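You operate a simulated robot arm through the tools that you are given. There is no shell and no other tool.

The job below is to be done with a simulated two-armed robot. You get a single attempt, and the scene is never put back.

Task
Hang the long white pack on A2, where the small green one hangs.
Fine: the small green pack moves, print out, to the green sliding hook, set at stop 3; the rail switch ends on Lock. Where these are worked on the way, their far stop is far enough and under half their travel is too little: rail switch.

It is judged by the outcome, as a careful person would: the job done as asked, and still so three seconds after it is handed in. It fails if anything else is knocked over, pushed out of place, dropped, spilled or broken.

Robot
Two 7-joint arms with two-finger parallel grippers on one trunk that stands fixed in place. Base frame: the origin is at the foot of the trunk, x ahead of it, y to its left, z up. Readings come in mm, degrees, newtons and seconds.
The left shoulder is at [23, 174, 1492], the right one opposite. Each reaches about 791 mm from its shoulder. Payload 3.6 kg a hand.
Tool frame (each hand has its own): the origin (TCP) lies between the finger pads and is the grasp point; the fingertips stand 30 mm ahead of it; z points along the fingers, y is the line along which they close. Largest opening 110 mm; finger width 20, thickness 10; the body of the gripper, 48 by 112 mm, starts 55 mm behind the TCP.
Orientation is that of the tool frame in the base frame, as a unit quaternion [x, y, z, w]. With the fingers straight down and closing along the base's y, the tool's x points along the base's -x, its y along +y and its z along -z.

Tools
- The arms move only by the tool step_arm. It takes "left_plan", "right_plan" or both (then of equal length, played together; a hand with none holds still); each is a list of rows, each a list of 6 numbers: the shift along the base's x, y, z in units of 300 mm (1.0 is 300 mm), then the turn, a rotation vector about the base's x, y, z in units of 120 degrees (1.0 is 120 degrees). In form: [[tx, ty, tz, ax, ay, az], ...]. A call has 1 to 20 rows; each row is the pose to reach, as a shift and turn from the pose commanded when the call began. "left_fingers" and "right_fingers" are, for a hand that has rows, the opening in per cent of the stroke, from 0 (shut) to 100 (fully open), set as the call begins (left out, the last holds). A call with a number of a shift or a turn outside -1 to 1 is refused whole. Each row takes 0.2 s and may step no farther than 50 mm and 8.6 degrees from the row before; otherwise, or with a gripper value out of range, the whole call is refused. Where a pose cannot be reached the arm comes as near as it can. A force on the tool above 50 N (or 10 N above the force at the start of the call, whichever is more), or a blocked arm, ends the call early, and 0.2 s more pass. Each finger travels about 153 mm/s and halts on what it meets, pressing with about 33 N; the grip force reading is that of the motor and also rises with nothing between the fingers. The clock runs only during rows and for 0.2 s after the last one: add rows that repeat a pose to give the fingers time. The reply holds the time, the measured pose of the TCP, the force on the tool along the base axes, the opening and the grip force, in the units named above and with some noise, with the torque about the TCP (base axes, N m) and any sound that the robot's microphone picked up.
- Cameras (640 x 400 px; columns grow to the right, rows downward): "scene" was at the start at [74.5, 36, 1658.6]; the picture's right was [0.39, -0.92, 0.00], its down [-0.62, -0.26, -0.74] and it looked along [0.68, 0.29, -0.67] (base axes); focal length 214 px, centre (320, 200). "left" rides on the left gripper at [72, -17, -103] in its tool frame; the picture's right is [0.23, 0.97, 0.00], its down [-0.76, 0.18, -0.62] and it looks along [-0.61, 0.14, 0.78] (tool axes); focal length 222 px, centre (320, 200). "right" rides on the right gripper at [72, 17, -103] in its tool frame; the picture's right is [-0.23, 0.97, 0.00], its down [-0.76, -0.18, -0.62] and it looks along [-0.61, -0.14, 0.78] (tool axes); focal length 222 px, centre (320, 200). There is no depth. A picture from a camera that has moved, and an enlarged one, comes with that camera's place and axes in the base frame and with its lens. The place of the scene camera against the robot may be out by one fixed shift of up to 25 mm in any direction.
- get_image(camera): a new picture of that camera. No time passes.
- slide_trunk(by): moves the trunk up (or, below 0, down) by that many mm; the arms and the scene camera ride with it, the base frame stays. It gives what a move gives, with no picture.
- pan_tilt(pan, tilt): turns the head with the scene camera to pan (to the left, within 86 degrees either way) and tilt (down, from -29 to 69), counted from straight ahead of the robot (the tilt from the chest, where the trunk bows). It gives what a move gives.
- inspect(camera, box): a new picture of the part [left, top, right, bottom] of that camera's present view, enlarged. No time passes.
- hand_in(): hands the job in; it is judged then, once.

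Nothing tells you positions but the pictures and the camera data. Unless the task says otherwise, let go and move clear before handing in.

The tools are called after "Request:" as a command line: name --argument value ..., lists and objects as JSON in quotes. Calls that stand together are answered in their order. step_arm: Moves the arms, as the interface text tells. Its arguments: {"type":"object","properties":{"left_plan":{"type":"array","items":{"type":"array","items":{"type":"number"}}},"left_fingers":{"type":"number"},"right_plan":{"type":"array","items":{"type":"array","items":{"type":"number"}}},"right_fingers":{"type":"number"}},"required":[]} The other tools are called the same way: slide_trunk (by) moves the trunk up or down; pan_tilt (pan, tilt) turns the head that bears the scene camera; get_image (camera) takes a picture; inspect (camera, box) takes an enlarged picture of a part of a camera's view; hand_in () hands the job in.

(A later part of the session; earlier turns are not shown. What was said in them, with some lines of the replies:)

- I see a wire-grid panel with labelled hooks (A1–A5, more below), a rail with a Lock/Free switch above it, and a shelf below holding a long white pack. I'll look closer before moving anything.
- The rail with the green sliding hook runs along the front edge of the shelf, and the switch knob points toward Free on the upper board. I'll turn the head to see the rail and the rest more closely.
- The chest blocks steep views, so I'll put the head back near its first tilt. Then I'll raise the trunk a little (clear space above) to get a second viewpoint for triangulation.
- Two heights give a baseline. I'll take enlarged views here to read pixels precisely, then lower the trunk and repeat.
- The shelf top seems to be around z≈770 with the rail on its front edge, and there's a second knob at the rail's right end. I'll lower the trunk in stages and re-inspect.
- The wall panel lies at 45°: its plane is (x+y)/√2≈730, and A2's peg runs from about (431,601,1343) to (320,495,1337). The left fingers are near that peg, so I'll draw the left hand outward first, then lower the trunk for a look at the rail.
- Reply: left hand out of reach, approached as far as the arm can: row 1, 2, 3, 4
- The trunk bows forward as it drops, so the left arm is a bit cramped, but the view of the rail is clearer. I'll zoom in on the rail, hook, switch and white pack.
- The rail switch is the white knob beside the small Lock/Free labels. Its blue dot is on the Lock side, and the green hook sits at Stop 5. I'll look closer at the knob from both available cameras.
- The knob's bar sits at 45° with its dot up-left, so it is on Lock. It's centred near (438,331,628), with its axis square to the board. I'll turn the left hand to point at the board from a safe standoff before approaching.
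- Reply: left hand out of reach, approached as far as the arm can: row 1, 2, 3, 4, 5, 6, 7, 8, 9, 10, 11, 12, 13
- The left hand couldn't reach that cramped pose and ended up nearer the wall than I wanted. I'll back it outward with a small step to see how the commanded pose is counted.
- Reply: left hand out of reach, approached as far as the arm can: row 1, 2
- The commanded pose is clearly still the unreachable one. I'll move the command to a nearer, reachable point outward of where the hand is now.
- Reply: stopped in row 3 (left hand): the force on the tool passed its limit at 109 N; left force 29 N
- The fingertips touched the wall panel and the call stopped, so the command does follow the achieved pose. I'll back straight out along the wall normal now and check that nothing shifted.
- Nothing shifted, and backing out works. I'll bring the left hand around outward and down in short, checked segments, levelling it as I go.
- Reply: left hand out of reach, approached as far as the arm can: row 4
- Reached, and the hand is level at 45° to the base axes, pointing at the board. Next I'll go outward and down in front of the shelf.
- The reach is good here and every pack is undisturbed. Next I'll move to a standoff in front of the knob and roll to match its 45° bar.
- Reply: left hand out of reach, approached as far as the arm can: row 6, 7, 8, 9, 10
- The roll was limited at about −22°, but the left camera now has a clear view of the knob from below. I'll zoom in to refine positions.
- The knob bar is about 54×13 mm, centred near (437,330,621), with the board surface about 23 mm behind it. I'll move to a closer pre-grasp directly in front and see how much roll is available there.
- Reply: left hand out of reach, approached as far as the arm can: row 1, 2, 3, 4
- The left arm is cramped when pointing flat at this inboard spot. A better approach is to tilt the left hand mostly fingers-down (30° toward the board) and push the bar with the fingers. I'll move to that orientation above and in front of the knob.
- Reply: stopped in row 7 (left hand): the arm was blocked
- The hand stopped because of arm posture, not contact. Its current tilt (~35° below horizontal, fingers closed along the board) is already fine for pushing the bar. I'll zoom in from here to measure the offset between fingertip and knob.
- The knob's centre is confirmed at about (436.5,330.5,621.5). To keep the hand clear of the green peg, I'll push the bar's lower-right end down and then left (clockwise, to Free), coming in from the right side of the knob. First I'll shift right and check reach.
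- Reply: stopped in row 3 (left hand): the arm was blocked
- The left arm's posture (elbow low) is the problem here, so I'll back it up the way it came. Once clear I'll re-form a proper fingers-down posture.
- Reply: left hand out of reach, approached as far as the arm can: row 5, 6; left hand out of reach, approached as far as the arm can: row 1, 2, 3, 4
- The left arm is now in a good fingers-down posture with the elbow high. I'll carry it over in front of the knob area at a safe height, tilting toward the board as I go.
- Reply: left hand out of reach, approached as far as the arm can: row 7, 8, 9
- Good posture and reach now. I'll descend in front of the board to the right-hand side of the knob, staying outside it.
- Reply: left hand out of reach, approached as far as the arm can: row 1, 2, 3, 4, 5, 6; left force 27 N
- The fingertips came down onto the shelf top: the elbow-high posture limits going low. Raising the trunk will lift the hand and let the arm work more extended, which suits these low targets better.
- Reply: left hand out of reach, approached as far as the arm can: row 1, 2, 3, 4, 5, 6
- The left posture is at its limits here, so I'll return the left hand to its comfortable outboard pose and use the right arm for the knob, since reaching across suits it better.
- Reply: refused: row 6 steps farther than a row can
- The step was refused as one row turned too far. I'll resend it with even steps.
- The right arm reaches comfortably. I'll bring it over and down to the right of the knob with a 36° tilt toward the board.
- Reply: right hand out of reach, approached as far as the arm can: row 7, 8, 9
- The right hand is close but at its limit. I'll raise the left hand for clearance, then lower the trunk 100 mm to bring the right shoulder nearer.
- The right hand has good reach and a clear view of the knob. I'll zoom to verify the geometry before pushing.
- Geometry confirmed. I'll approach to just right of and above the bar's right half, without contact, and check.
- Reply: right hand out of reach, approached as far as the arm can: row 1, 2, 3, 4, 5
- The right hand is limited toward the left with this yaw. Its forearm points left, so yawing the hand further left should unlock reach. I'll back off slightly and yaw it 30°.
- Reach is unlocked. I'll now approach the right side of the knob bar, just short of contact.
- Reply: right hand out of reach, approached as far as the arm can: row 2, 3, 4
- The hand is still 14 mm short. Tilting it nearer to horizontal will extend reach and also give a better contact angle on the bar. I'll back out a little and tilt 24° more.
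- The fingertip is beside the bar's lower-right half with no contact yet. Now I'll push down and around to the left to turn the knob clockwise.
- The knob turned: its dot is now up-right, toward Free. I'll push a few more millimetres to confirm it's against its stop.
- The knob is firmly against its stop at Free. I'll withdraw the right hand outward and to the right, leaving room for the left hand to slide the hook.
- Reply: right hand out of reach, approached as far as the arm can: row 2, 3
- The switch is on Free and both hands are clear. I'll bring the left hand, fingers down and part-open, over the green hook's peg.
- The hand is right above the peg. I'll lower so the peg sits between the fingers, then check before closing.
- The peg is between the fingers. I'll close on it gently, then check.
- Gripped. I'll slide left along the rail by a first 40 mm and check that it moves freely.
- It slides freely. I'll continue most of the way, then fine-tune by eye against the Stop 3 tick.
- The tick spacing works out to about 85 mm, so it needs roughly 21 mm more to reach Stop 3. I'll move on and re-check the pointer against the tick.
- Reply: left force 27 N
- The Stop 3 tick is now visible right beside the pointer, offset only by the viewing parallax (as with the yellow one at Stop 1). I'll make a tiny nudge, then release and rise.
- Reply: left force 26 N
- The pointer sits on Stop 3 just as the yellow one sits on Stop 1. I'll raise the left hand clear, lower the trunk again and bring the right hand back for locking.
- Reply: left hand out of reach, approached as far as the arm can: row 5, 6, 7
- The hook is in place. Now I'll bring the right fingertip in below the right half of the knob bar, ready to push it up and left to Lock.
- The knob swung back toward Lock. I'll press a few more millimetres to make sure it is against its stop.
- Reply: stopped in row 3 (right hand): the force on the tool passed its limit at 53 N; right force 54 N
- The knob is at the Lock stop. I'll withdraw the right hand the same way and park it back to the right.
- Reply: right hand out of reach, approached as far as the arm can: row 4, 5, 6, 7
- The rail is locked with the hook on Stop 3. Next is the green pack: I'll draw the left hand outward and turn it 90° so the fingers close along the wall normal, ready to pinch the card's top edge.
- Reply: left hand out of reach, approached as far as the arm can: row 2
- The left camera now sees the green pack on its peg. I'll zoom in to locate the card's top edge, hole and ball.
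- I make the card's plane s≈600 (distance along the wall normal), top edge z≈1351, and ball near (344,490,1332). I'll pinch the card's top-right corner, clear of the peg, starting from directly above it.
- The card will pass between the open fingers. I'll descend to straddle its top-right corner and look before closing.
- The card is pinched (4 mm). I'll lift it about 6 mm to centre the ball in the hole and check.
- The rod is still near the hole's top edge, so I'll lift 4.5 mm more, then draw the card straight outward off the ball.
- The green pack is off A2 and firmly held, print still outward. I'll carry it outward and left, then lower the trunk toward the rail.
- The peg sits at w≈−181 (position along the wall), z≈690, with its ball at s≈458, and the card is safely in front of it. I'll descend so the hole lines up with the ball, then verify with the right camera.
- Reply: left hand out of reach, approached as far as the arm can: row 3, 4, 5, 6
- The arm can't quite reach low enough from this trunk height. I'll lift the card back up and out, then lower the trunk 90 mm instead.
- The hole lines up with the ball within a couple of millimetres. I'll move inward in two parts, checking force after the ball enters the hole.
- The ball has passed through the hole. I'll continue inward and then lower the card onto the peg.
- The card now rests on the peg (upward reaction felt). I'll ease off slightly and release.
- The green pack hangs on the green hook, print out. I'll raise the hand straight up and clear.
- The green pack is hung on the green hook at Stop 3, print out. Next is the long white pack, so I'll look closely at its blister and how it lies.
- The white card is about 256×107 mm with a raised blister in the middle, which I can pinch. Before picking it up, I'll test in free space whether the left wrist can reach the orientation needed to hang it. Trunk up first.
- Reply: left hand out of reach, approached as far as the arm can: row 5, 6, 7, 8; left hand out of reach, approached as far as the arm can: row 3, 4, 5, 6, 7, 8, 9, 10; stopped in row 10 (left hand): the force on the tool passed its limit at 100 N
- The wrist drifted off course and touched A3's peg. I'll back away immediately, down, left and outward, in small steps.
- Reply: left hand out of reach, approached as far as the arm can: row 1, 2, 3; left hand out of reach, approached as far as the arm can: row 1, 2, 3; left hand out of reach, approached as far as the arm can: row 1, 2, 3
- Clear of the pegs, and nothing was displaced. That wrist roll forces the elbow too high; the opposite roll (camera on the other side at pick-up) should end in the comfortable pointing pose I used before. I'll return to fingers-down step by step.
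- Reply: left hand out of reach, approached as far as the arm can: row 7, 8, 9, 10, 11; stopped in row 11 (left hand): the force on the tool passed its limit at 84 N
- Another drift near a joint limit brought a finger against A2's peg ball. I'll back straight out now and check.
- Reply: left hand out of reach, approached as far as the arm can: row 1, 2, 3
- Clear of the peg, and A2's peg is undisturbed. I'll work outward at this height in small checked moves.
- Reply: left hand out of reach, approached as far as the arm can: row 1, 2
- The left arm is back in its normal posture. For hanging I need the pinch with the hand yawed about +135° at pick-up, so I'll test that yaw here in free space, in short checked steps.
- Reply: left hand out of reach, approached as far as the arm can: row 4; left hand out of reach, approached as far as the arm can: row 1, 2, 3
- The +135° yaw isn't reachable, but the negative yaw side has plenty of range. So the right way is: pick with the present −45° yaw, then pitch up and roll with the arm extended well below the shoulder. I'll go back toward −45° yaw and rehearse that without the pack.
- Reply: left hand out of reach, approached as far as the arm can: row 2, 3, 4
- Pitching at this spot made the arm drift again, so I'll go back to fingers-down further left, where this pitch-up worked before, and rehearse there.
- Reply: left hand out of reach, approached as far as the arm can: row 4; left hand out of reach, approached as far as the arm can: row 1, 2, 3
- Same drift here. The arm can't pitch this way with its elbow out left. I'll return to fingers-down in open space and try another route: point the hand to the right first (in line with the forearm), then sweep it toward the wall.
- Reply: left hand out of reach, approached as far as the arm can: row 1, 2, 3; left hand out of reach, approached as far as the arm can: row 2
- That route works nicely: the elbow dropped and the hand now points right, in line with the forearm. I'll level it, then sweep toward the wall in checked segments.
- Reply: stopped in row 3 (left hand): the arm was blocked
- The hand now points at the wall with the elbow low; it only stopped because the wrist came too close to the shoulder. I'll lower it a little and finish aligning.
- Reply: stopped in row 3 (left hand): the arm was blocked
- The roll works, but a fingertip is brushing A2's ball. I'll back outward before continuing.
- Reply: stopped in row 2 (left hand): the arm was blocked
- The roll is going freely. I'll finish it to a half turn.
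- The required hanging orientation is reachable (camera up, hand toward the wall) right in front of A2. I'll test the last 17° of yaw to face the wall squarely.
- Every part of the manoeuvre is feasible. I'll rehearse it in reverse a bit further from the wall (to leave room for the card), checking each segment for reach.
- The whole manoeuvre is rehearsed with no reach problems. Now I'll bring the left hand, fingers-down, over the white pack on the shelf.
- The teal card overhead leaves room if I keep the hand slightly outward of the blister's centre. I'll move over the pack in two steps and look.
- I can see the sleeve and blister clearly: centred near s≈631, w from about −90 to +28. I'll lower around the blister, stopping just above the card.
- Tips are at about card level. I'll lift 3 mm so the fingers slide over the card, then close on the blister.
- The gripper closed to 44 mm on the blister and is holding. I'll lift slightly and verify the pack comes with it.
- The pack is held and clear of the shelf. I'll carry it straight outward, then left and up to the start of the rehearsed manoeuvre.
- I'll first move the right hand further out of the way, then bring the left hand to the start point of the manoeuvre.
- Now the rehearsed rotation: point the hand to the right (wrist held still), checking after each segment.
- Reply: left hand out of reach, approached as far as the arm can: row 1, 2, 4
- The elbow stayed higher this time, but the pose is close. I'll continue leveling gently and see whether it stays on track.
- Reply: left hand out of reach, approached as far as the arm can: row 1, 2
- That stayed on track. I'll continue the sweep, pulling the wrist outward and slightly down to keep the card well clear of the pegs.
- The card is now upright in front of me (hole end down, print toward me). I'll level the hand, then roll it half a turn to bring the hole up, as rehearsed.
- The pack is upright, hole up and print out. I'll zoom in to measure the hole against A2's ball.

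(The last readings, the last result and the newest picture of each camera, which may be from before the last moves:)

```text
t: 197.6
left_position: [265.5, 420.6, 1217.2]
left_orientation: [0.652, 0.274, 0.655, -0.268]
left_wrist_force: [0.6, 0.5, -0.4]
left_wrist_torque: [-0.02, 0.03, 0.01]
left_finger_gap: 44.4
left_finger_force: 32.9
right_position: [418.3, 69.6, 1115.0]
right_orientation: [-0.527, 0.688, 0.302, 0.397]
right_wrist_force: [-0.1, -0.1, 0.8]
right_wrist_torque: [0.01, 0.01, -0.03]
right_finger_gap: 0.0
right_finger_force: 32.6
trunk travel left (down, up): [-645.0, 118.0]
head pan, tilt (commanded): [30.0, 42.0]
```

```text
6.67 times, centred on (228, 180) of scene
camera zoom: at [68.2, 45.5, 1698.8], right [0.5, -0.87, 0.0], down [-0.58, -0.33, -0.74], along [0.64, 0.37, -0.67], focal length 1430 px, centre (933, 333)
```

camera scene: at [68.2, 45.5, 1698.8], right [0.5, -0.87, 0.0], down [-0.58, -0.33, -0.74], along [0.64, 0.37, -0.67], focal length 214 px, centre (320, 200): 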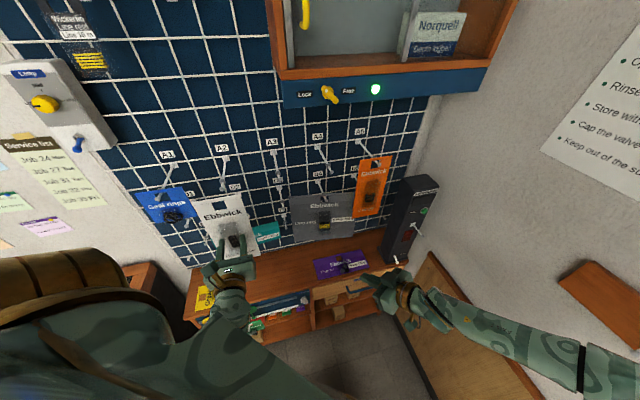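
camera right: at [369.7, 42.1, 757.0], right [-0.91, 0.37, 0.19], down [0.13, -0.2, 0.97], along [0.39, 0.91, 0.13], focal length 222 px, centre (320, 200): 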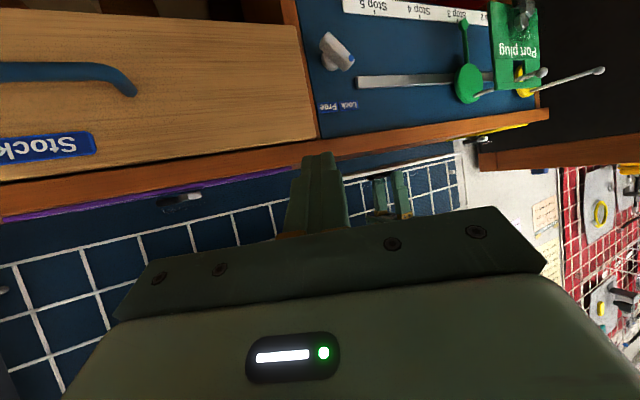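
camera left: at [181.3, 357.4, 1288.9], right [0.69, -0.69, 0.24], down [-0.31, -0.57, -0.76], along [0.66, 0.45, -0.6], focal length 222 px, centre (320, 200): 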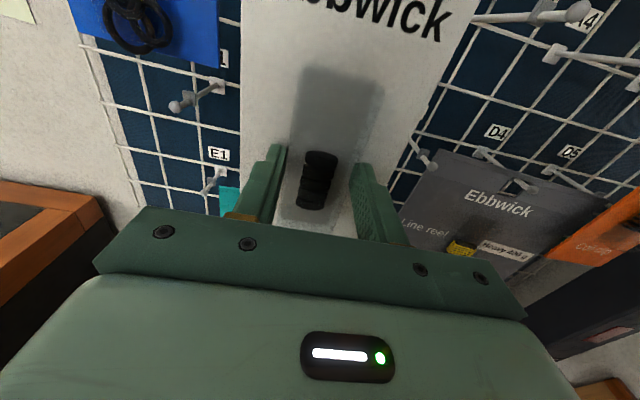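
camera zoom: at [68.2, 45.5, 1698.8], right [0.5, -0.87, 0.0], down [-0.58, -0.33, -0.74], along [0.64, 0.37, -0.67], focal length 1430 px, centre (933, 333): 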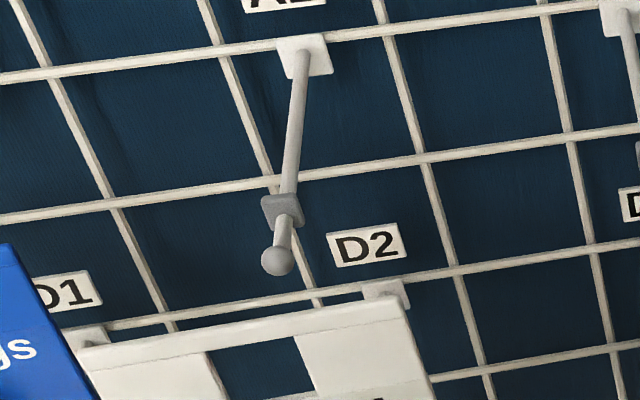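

The hole is nearly level with A2's ball already. I'll advance until the card is just in front of the ball and re-check the alignment.

Request:
step_arm --left_plan '[[0.036, 0.035, 0.003, 0, 0, 0], [0.072, 0.07, 0.005, 0, 0, 0], [0.107, 0.105, 0.005, 0, 0, 0], [0.107, 0.105, 0.005, 0, 0, 0]]'

Request:
inspect --camera "scene" --box '[176, 140, 272, 200]'

Request:
get_image --camera "left"

```text
t: 198.6
left_position: [296.1, 450.2, 1217.4]
left_orientation: [0.651, 0.275, 0.655, -0.267]
left_wrist_force: [-0.5, 0.1, -1.9]
left_wrist_torque: [0.0, 0.04, -0.01]
left_finger_gap: 44.3
left_finger_force: 32.8
right_position: [418.4, 69.4, 1115.7]
right_orientation: [-0.528, 0.688, 0.302, 0.397]
right_wrist_force: [0.2, 0.2, -0.1]
right_wrist_torque: [0.02, 0.0, -0.01]
right_finger_gap: 0.0
right_finger_force: 33.5
trunk travel left (down, up): [-645.0, 118.0]
head pan, tilt (commanded): [30.0, 42.0]
```

```text
6.67 times, centred on (224, 170) of scene
camera zoom: at [68.1, 45.3, 1698.8], right [0.5, -0.87, 0.0], down [-0.58, -0.33, -0.74], along [0.64, 0.37, -0.67], focal length 1430 px, centre (960, 400)
```

zoom: 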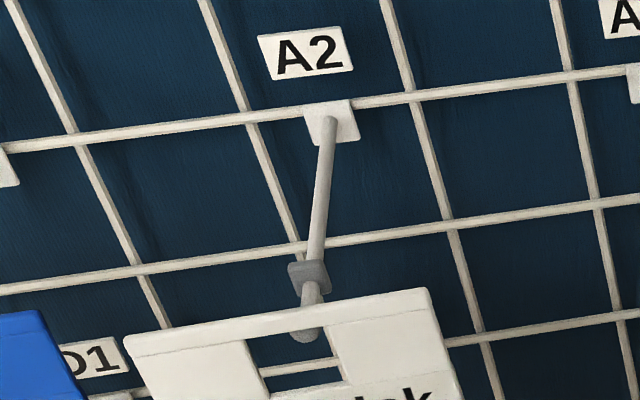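

```text
taken
camera left: at [212.8, 389.0, 1289.8], right [0.69, -0.68, 0.24], down [-0.31, -0.57, -0.76], along [0.66, 0.45, -0.6], focal length 222 px, centre (320, 200)
```

left: 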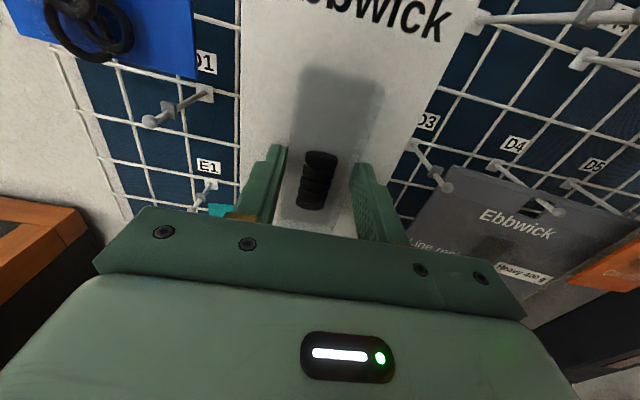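

Hole and ball agree within about 1 mm. I'll advance slowly over the ball, watching the force.

Request:
step_arm --left_plan '[[0.022, 0.018, 0.0, 0, 0, 0], [0.042, 0.038, 0.0, 0, 0, 0], [0.062, 0.058, 0.0, 0, 0, 0], [0.062, 0.058, 0.0, 0, 0, 0]]'

Request:
inspect --camera "scene" --box '[176, 140, 272, 200]'

```text
t: 199.6
left_position: [316.0, 467.5, 1219.0]
left_orientation: [0.651, 0.276, 0.654, -0.269]
left_wrist_force: [0.3, 0.0, -1.1]
left_wrist_torque: [-0.03, 0.05, 0.0]
left_finger_gap: 44.2
left_finger_force: 33.1
right_position: [417.5, 69.3, 1115.4]
right_orientation: [-0.527, 0.688, 0.301, 0.397]
right_wrist_force: [0.3, 0.6, 0.1]
right_wrist_torque: [0.03, -0.01, -0.01]
right_finger_gap: 0.0
right_finger_force: 32.9
trunk travel left (down, up): [-645.0, 118.0]
head pan, tilt (commanded): [30.0, 42.0]
```

```text
6.67 times, centred on (224, 170) of scene
camera zoom: at [68.2, 45.4, 1698.8], right [0.5, -0.87, 0.0], down [-0.58, -0.33, -0.74], along [0.64, 0.37, -0.67], focal length 1430 px, centre (960, 400)
```

zoom: 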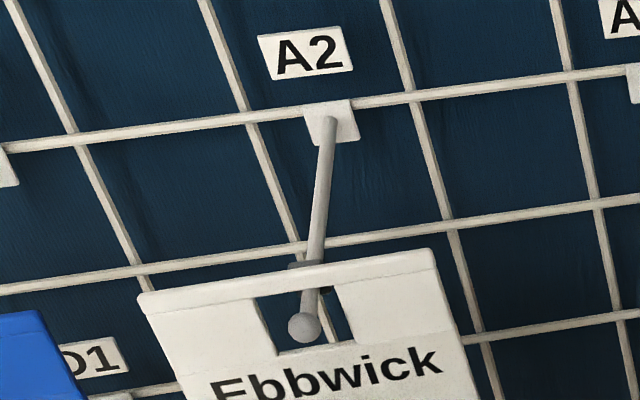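

The ball is through the hole. A little further in, then I'll lower the pack onto the peg.

Request:
step_arm --left_plan '[[0.014, 0.014, 0.0, 0, 0, 0], [0.028, 0.028, 0.0, 0, 0, 0], [0.028, 0.028, 0.0, 0, 0, 0]]'

Request:
step_arm --left_plan '[[0.0, 0.0, -0.01, 0, 0, 0], [0.0, 0.0, -0.02, 0, 0, 0], [0.0, 0.0, -0.02, 0, 0, 0]]'

Request:
inspect --camera "scene" --box '[176, 140, 272, 200]'

```text
t: 200.4
left_position: [325.3, 477.4, 1218.9]
left_orientation: [0.651, 0.275, 0.655, -0.267]
left_wrist_force: [0.3, -0.2, -1.3]
left_wrist_torque: [-0.02, 0.05, -0.02]
left_finger_gap: 44.1
left_finger_force: 33.1
right_position: [417.0, 70.1, 1116.5]
right_orientation: [-0.527, 0.689, 0.301, 0.396]
right_wrist_force: [-1.1, -0.3, 0.0]
right_wrist_torque: [0.02, 0.01, -0.04]
right_finger_gap: 0.0
right_finger_force: 33.1
trunk travel left (down, up): [-645.0, 118.0]
head pan, tilt (commanded): [30.0, 42.0]
```

```text
t: 201.2
left_position: [325.7, 477.2, 1212.2]
left_orientation: [0.651, 0.275, 0.655, -0.268]
left_wrist_force: [-0.2, -0.2, -0.7]
left_wrist_torque: [-0.02, 0.01, 0.0]
left_finger_gap: 44.1
left_finger_force: 33.2
right_position: [418.7, 69.1, 1114.6]
right_orientation: [-0.527, 0.688, 0.301, 0.397]
right_wrist_force: [-0.8, 1.0, -0.3]
right_wrist_torque: [0.02, 0.03, 0.0]
right_finger_gap: 0.0
right_finger_force: 33.4
trunk travel left (down, up): [-645.0, 118.0]
head pan, tilt (commanded): [30.0, 42.0]
```

```text
6.67 times, centred on (224, 170) of scene
camera zoom: at [68.3, 45.6, 1698.8], right [0.5, -0.87, 0.0], down [-0.58, -0.33, -0.74], along [0.64, 0.37, -0.67], focal length 1430 px, centre (960, 400)
```

zoom: 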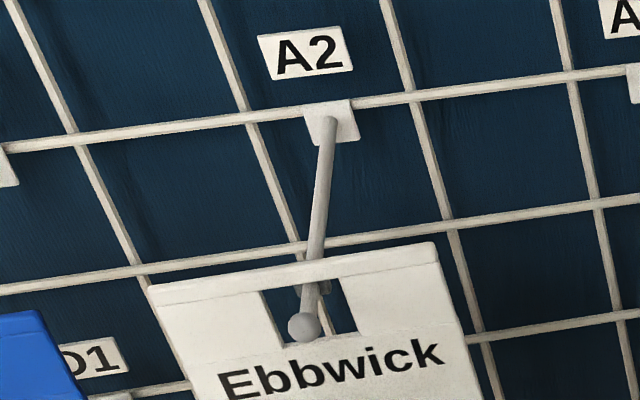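

Request:
inspect --camera "scene" --box '[204, 166, 244, 196]'

Request:
get_image --camera "left"

```text
13.33 times, centred on (224, 181) of scene
camera zoom: at [68.3, 45.6, 1698.8], right [0.5, -0.87, 0.0], down [-0.58, -0.33, -0.74], along [0.64, 0.37, -0.67], focal length 2860 px, centre (1600, 453)
```

zoom: 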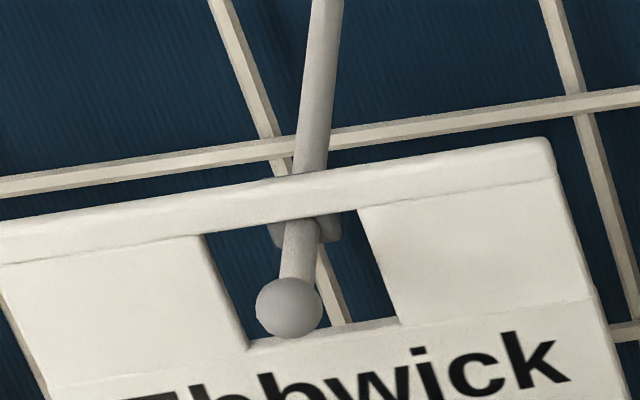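

```text
taken
camera left: at [240.6, 415.1, 1284.7], right [0.69, -0.68, 0.24], down [-0.31, -0.57, -0.76], along [0.66, 0.45, -0.6], focal length 222 px, centre (320, 200)
```

left: 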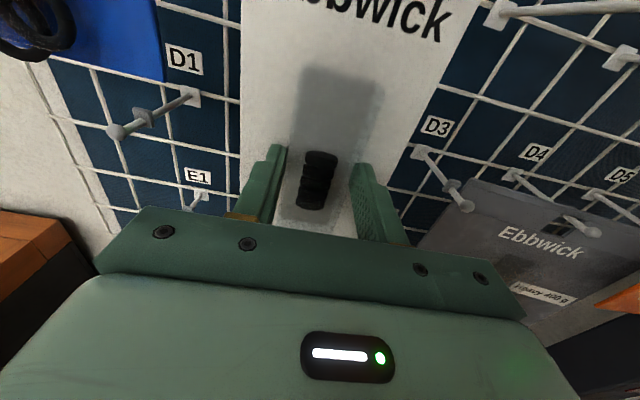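

The rod passes through the hole with the ball in front and the block just behind. I'll lower the last few millimetres until it rests.

Request:
step_arm --left_plan '[[0.0, 0.0, -0.007, 0, 0, 0], [0.0, 0.0, -0.014, 0, 0, 0], [0.0, 0.0, -0.014, 0, 0, 0]]'

Request:
inspect --camera "scene" --box '[204, 166, 244, 196]'

```text
t: 202.0
left_position: [325.4, 477.1, 1209.1]
left_orientation: [0.651, 0.276, 0.655, -0.268]
left_wrist_force: [0.1, -0.5, -1.0]
left_wrist_torque: [-0.01, 0.0, -0.02]
left_finger_gap: 44.0
left_finger_force: 33.3
right_position: [418.4, 70.7, 1114.0]
right_orientation: [-0.527, 0.688, 0.301, 0.397]
right_wrist_force: [-0.8, 0.5, -1.3]
right_wrist_torque: [0.04, 0.01, -0.02]
right_finger_gap: 0.0
right_finger_force: 32.9
trunk travel left (down, up): [-645.0, 118.0]
head pan, tilt (commanded): [30.0, 42.0]
```

```text
13.33 times, centred on (224, 181) of scene
camera zoom: at [68.3, 45.6, 1698.8], right [0.5, -0.87, 0.0], down [-0.58, -0.33, -0.74], along [0.64, 0.37, -0.67], focal length 2860 px, centre (1600, 453)
```

zoom: 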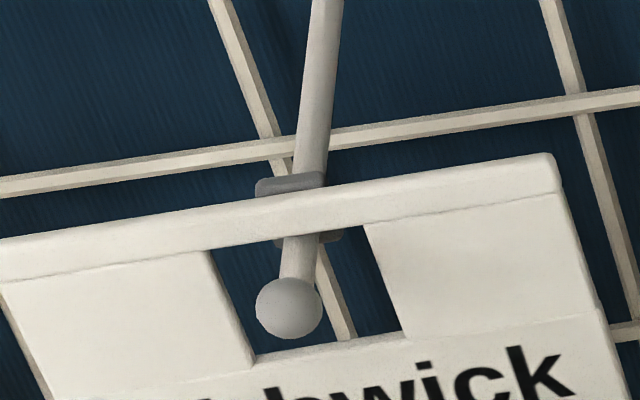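

Request:
step_arm --left_plan '[[0.0, 0.0, -0.007, 0, 0, 0], [0.0, 0.0, -0.013, 0, 0, 0], [0.0, 0.0, -0.013, 0, 0, 0]]'

Request:
inspect --camera "scene" --box '[204, 166, 244, 196]'

```text
t: 202.8
left_position: [325.4, 476.5, 1206.1]
left_orientation: [0.649, 0.274, 0.657, -0.268]
left_wrist_force: [3.3, 3.1, 18.4]
left_wrist_torque: [0.0, -0.02, 0.06]
left_finger_gap: 44.1
left_finger_force: 33.0
right_position: [417.9, 68.6, 1114.2]
right_orientation: [-0.527, 0.688, 0.301, 0.397]
right_wrist_force: [-1.2, 0.4, -0.1]
right_wrist_torque: [0.02, 0.0, -0.01]
right_finger_gap: 0.0
right_finger_force: 32.7
trunk travel left (down, up): [-645.0, 118.0]
head pan, tilt (commanded): [30.0, 42.0]
```

```text
13.33 times, centred on (224, 181) of scene
camera zoom: at [67.7, 44.8, 1699.1], right [0.5, -0.87, 0.0], down [-0.58, -0.33, -0.74], along [0.64, 0.37, -0.67], focal length 2860 px, centre (1600, 453)
```

zoom: 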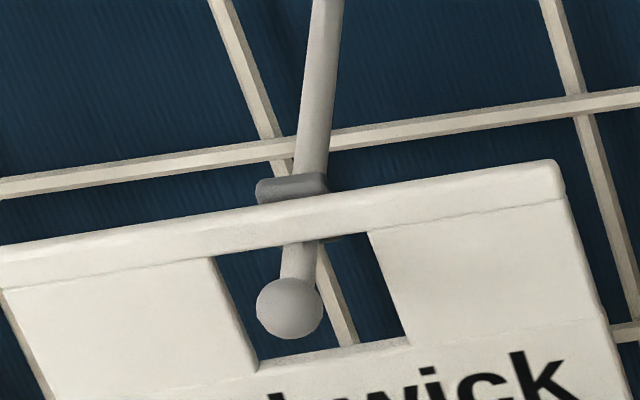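

The pack rests on the peg. I'll ease off slightly and release.

Request:
step_arm --left_plan '[[0.0, 0.0, 0.004, 0, 0, 0], [0.0, 0.0, 0.004, 0, 0, 0]]'

Request:
step_arm --left_plan '[[0, 0, 0, 0, 0, 0], [0, 0, 0, 0, 0, 0], [0, 0, 0, 0, 0, 0]]' --left_fingers 62

Request:
inspect --camera "scene" --box '[176, 140, 272, 200]'

Request:
get_image --camera "left"

```text
t: 203.4
left_position: [324.8, 476.9, 1206.6]
left_orientation: [0.65, 0.276, 0.655, -0.269]
left_wrist_force: [2.3, 3.8, 17.6]
left_wrist_torque: [0.15, -0.1, -0.02]
left_finger_gap: 44.4
left_finger_force: 33.0
right_position: [418.6, 69.6, 1115.3]
right_orientation: [-0.527, 0.688, 0.302, 0.398]
right_wrist_force: [0.6, 0.8, -0.3]
right_wrist_torque: [-0.03, 0.02, -0.02]
right_finger_gap: 0.0
right_finger_force: 32.6
trunk travel left (down, up): [-645.0, 118.0]
head pan, tilt (commanded): [30.0, 42.0]
```

```text
t: 204.2
left_position: [323.8, 475.8, 1206.5]
left_orientation: [0.651, 0.275, 0.655, -0.267]
left_wrist_force: [-0.2, 0.0, -0.6]
left_wrist_torque: [0.01, 0.02, 0.02]
left_finger_gap: 68.5
left_finger_force: 0.0
right_position: [418.0, 69.6, 1113.8]
right_orientation: [-0.527, 0.688, 0.301, 0.397]
right_wrist_force: [0.1, 0.8, -0.5]
right_wrist_torque: [0.01, -0.01, -0.02]
right_finger_gap: 0.0
right_finger_force: 33.3
trunk travel left (down, up): [-645.0, 118.0]
head pan, tilt (commanded): [30.0, 42.0]
```

```text
6.67 times, centred on (224, 170) of scene
camera zoom: at [68.4, 45.7, 1698.8], right [0.5, -0.87, 0.0], down [-0.58, -0.33, -0.74], along [0.64, 0.37, -0.67], focal length 1430 px, centre (960, 400)
```

zoom: 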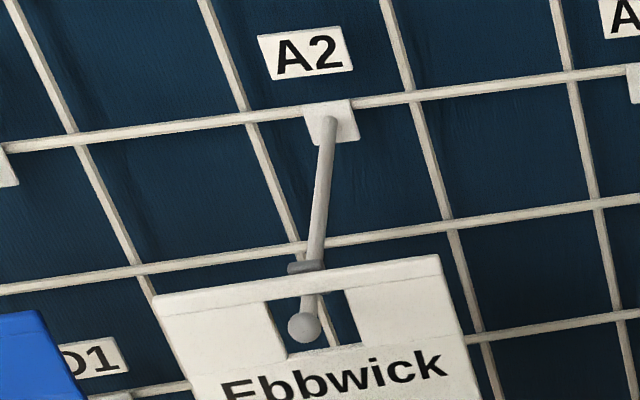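

```text
taken
camera left: at [240.4, 414.7, 1277.9], right [0.69, -0.68, 0.24], down [-0.31, -0.57, -0.76], along [0.66, 0.45, -0.6], focal length 222 px, centre (320, 200)
```

left: 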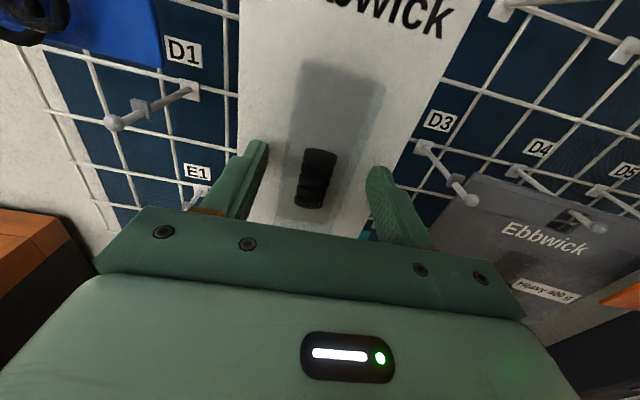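

The white pack hangs on A2. I'll back the hand straight out, clear of it.

Request:
step_arm --left_plan '[[-0.06, -0.06, 0.0, 0, 0, 0], [-0.13, -0.13, 0.0, 0, 0, 0], [-0.19, -0.19, 0.0, 0, 0, 0], [-0.19, -0.19, 0.0, 0, 0, 0]]'

Request:
get_image --camera "scene"

Request:
inspect --camera "scene" --box '[140, 130, 300, 260]'

Request:
get_image --camera "left"

```text
t: 205.2
left_position: [269.1, 418.2, 1207.3]
left_orientation: [0.651, 0.275, 0.655, -0.267]
left_wrist_force: [0.6, -0.8, 0.2]
left_wrist_torque: [0.0, -0.01, 0.0]
left_finger_gap: 68.5
left_finger_force: 0.0
right_position: [419.6, 69.7, 1115.3]
right_orientation: [-0.526, 0.688, 0.301, 0.398]
right_wrist_force: [-0.2, 0.2, 0.1]
right_wrist_torque: [-0.01, -0.02, 0.0]
right_finger_gap: 0.0
right_finger_force: 32.9
trunk travel left (down, up): [-645.0, 118.0]
head pan, tilt (commanded): [30.0, 42.0]
```

```text
taken
camera scene: at [68.5, 45.7, 1698.8], right [0.5, -0.87, 0.0], down [-0.58, -0.33, -0.74], along [0.64, 0.37, -0.67], focal length 214 px, centre (320, 200)
```

scene: 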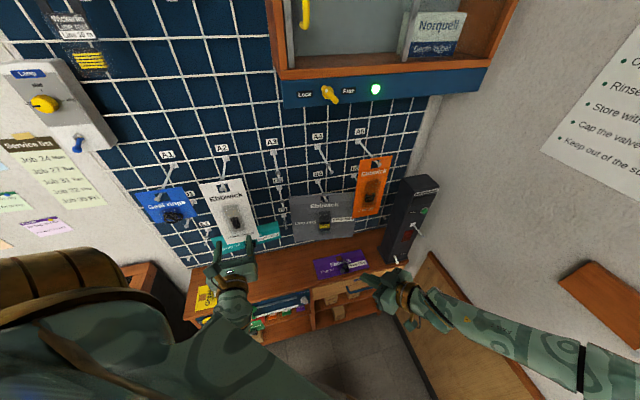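

```text
3.08 times, centred on (220, 195) of scene
camera zoom: at [68.5, 45.7, 1698.8], right [0.5, -0.87, 0.0], down [-0.58, -0.33, -0.74], along [0.64, 0.37, -0.67], focal length 660 px, centre (628, 215)
```

zoom: 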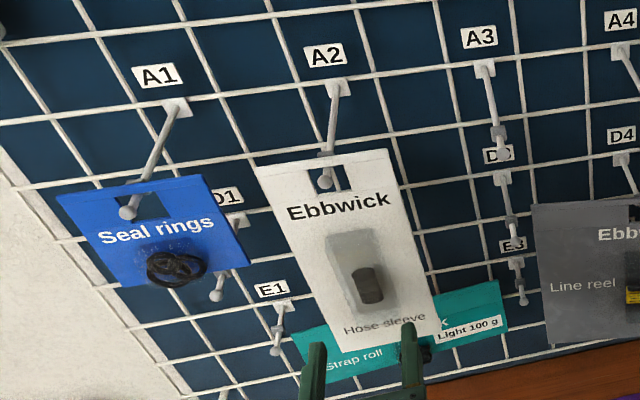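

```text
taken
camera left: at [184.3, 357.6, 1279.3], right [0.69, -0.68, 0.24], down [-0.31, -0.57, -0.76], along [0.66, 0.45, -0.6], focal length 222 px, centre (320, 200)
```

left: 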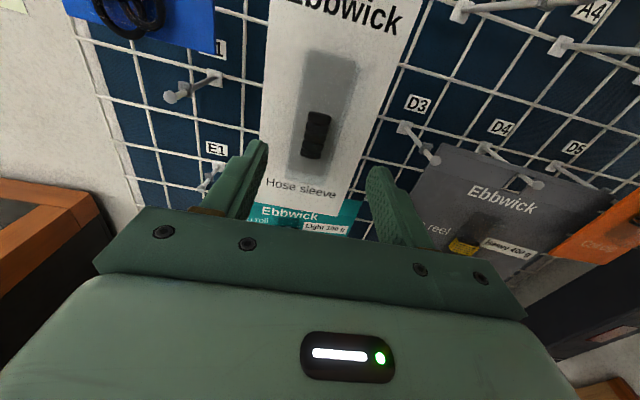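

The white pack hangs squarely on A2, print out. I'll check the rail end state: green pack, Stop 3 and the switch.

Request:
inspect --camera "scene" --box '[180, 260, 340, 360]'

Request:
get_image --camera "right"

```text
4.00 times, centred on (260, 310) of scene
camera zoom: at [68.5, 45.7, 1698.8], right [0.5, -0.87, 0.0], down [-0.58, -0.33, -0.74], along [0.64, 0.37, -0.67], focal length 858 px, centre (560, -240)
```

zoom: 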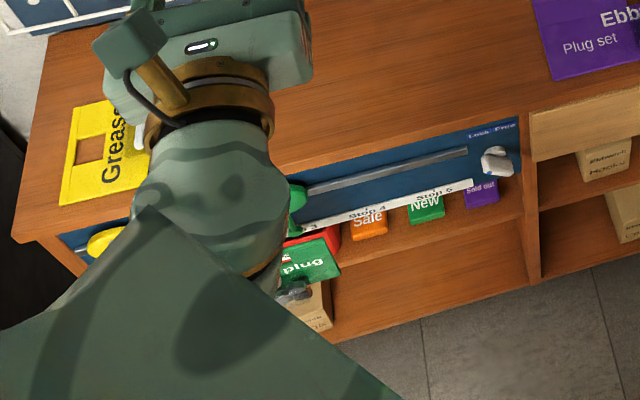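

```text
taken
camera right: at [370.2, -47.2, 1103.5], right [-0.91, 0.37, 0.19], down [0.13, -0.2, 0.97], along [0.39, 0.91, 0.13], focal length 222 px, centre (320, 200)
```

right: 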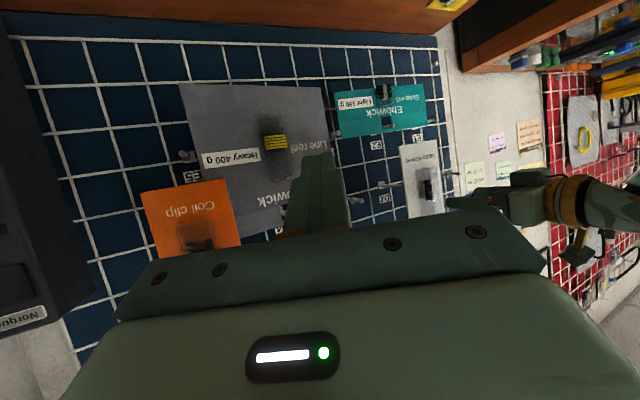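

Request:
inspect --camera "scene" --box '[240, 280, 320, 330]'

Request:
step_arm --left_plan '[[0.0, 0.0, 0.05, 0, 0, -0.05], [0.02, -0.04, 0.08, 0, 0, -0.1], [0.04, -0.08, 0.1, 0, 0, -0.15]]'

Request:
get_image --camera "scene"

```text
8.00 times, centred on (280, 305) of scene
camera zoom: at [68.5, 45.7, 1698.8], right [0.5, -0.87, 0.0], down [-0.58, -0.33, -0.74], along [0.64, 0.37, -0.67], focal length 1716 px, centre (640, -640)
```

zoom: 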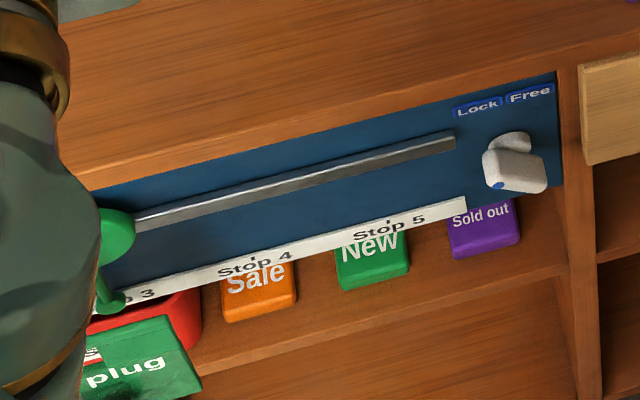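

```text
t: 206.0
left_position: [279.6, 395.1, 1236.9]
left_orientation: [0.686, 0.17, 0.688, -0.162]
left_wrist_force: [-0.4, 0.1, -0.1]
left_wrist_torque: [-0.02, -0.05, -0.01]
left_finger_gap: 68.1
left_finger_force: 0.0
right_position: [418.3, 68.9, 1115.0]
right_orientation: [-0.528, 0.688, 0.301, 0.397]
right_wrist_force: [0.0, -0.9, 0.1]
right_wrist_torque: [-0.01, 0.0, 0.04]
right_finger_gap: 0.1
right_finger_force: 33.3
trunk travel left (down, up): [-645.0, 118.0]
head pan, tilt (commanded): [30.0, 42.0]
```

```text
taken
camera scene: at [68.1, 45.7, 1698.8], right [0.5, -0.87, 0.0], down [-0.58, -0.33, -0.74], along [0.64, 0.37, -0.67], focal length 214 px, centre (320, 200)
```

scene: 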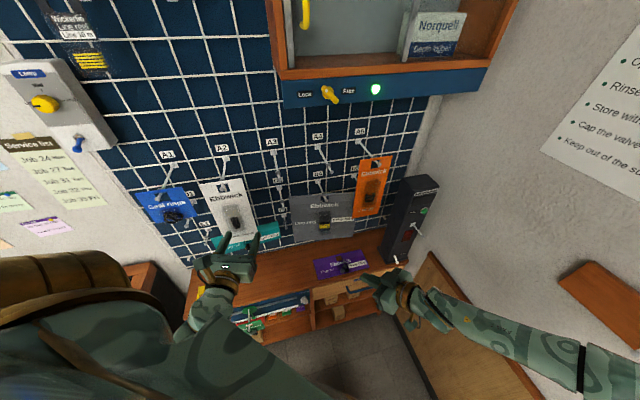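

Request:
inspect --camera "scene" --box '[200, 280, 328, 360]'

Request:
inspect --camera "scene" --box '[140, 130, 420, 305]'

```text
5.00 times, centred on (264, 320) of scene
camera zoom: at [68.1, 45.7, 1698.8], right [0.5, -0.87, 0.0], down [-0.58, -0.33, -0.74], along [0.64, 0.37, -0.67], focal length 1072 px, centre (600, -400)
```

zoom: 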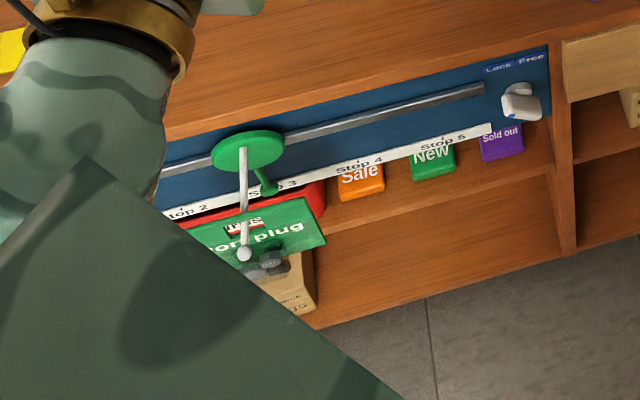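

```text
2.29 times, centred on (280, 218) of scene
camera zoom: at [68.1, 45.7, 1698.8], right [0.5, -0.87, 0.0], down [-0.58, -0.33, -0.74], along [0.64, 0.37, -0.67], focal length 490 px, centre (411, 160)
```

zoom: 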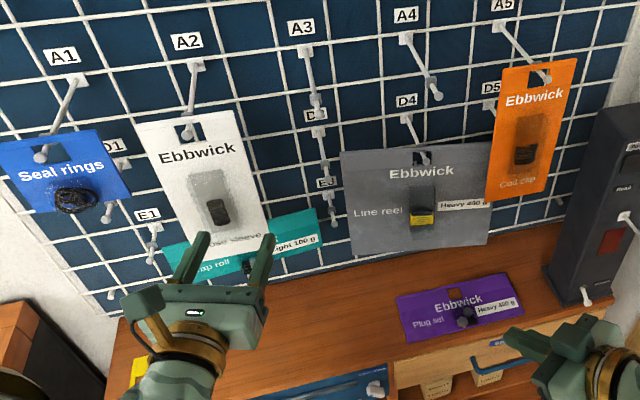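

Everything is in place. The long white pack hangs on A2, the small green pack hangs print out on the green hook at Stop 3, and the rail switch is on Lock. The other packs are undisturbed and both hands are empty and clear, so I'm handing it in.

Request:
hand_in

```text
The job is handed in.
```

The long white pack is now hanging on A2, print out, and the job is handed in. In the last pictures before handing in:

- **Green pack:** it hangs on the green sliding hook, print out. The hook's pointer is on Stop 3.
- **Rail switch:** I turned it to Free to move the hook, then back to Lock. I pressed it against its stop both times.
- **Other packs:** every other pack I could see was where it started. The left arm hid most of the yellow Grease pack in the final pictures. It was in place in the earlier ones.

While positioning the left arm I bumped a few things:

- **Teal pack (on E2):** a fingertip probably pressed it once, at about 109 N.
- **A3's peg:** hit once, at about 100 N.
- **A2's peg:** touched twice, at up to about 84 N.
- **Shelf top:** touched once, at about 27 N.

I backed off each time, and nothing looked moved or damaged afterwards.
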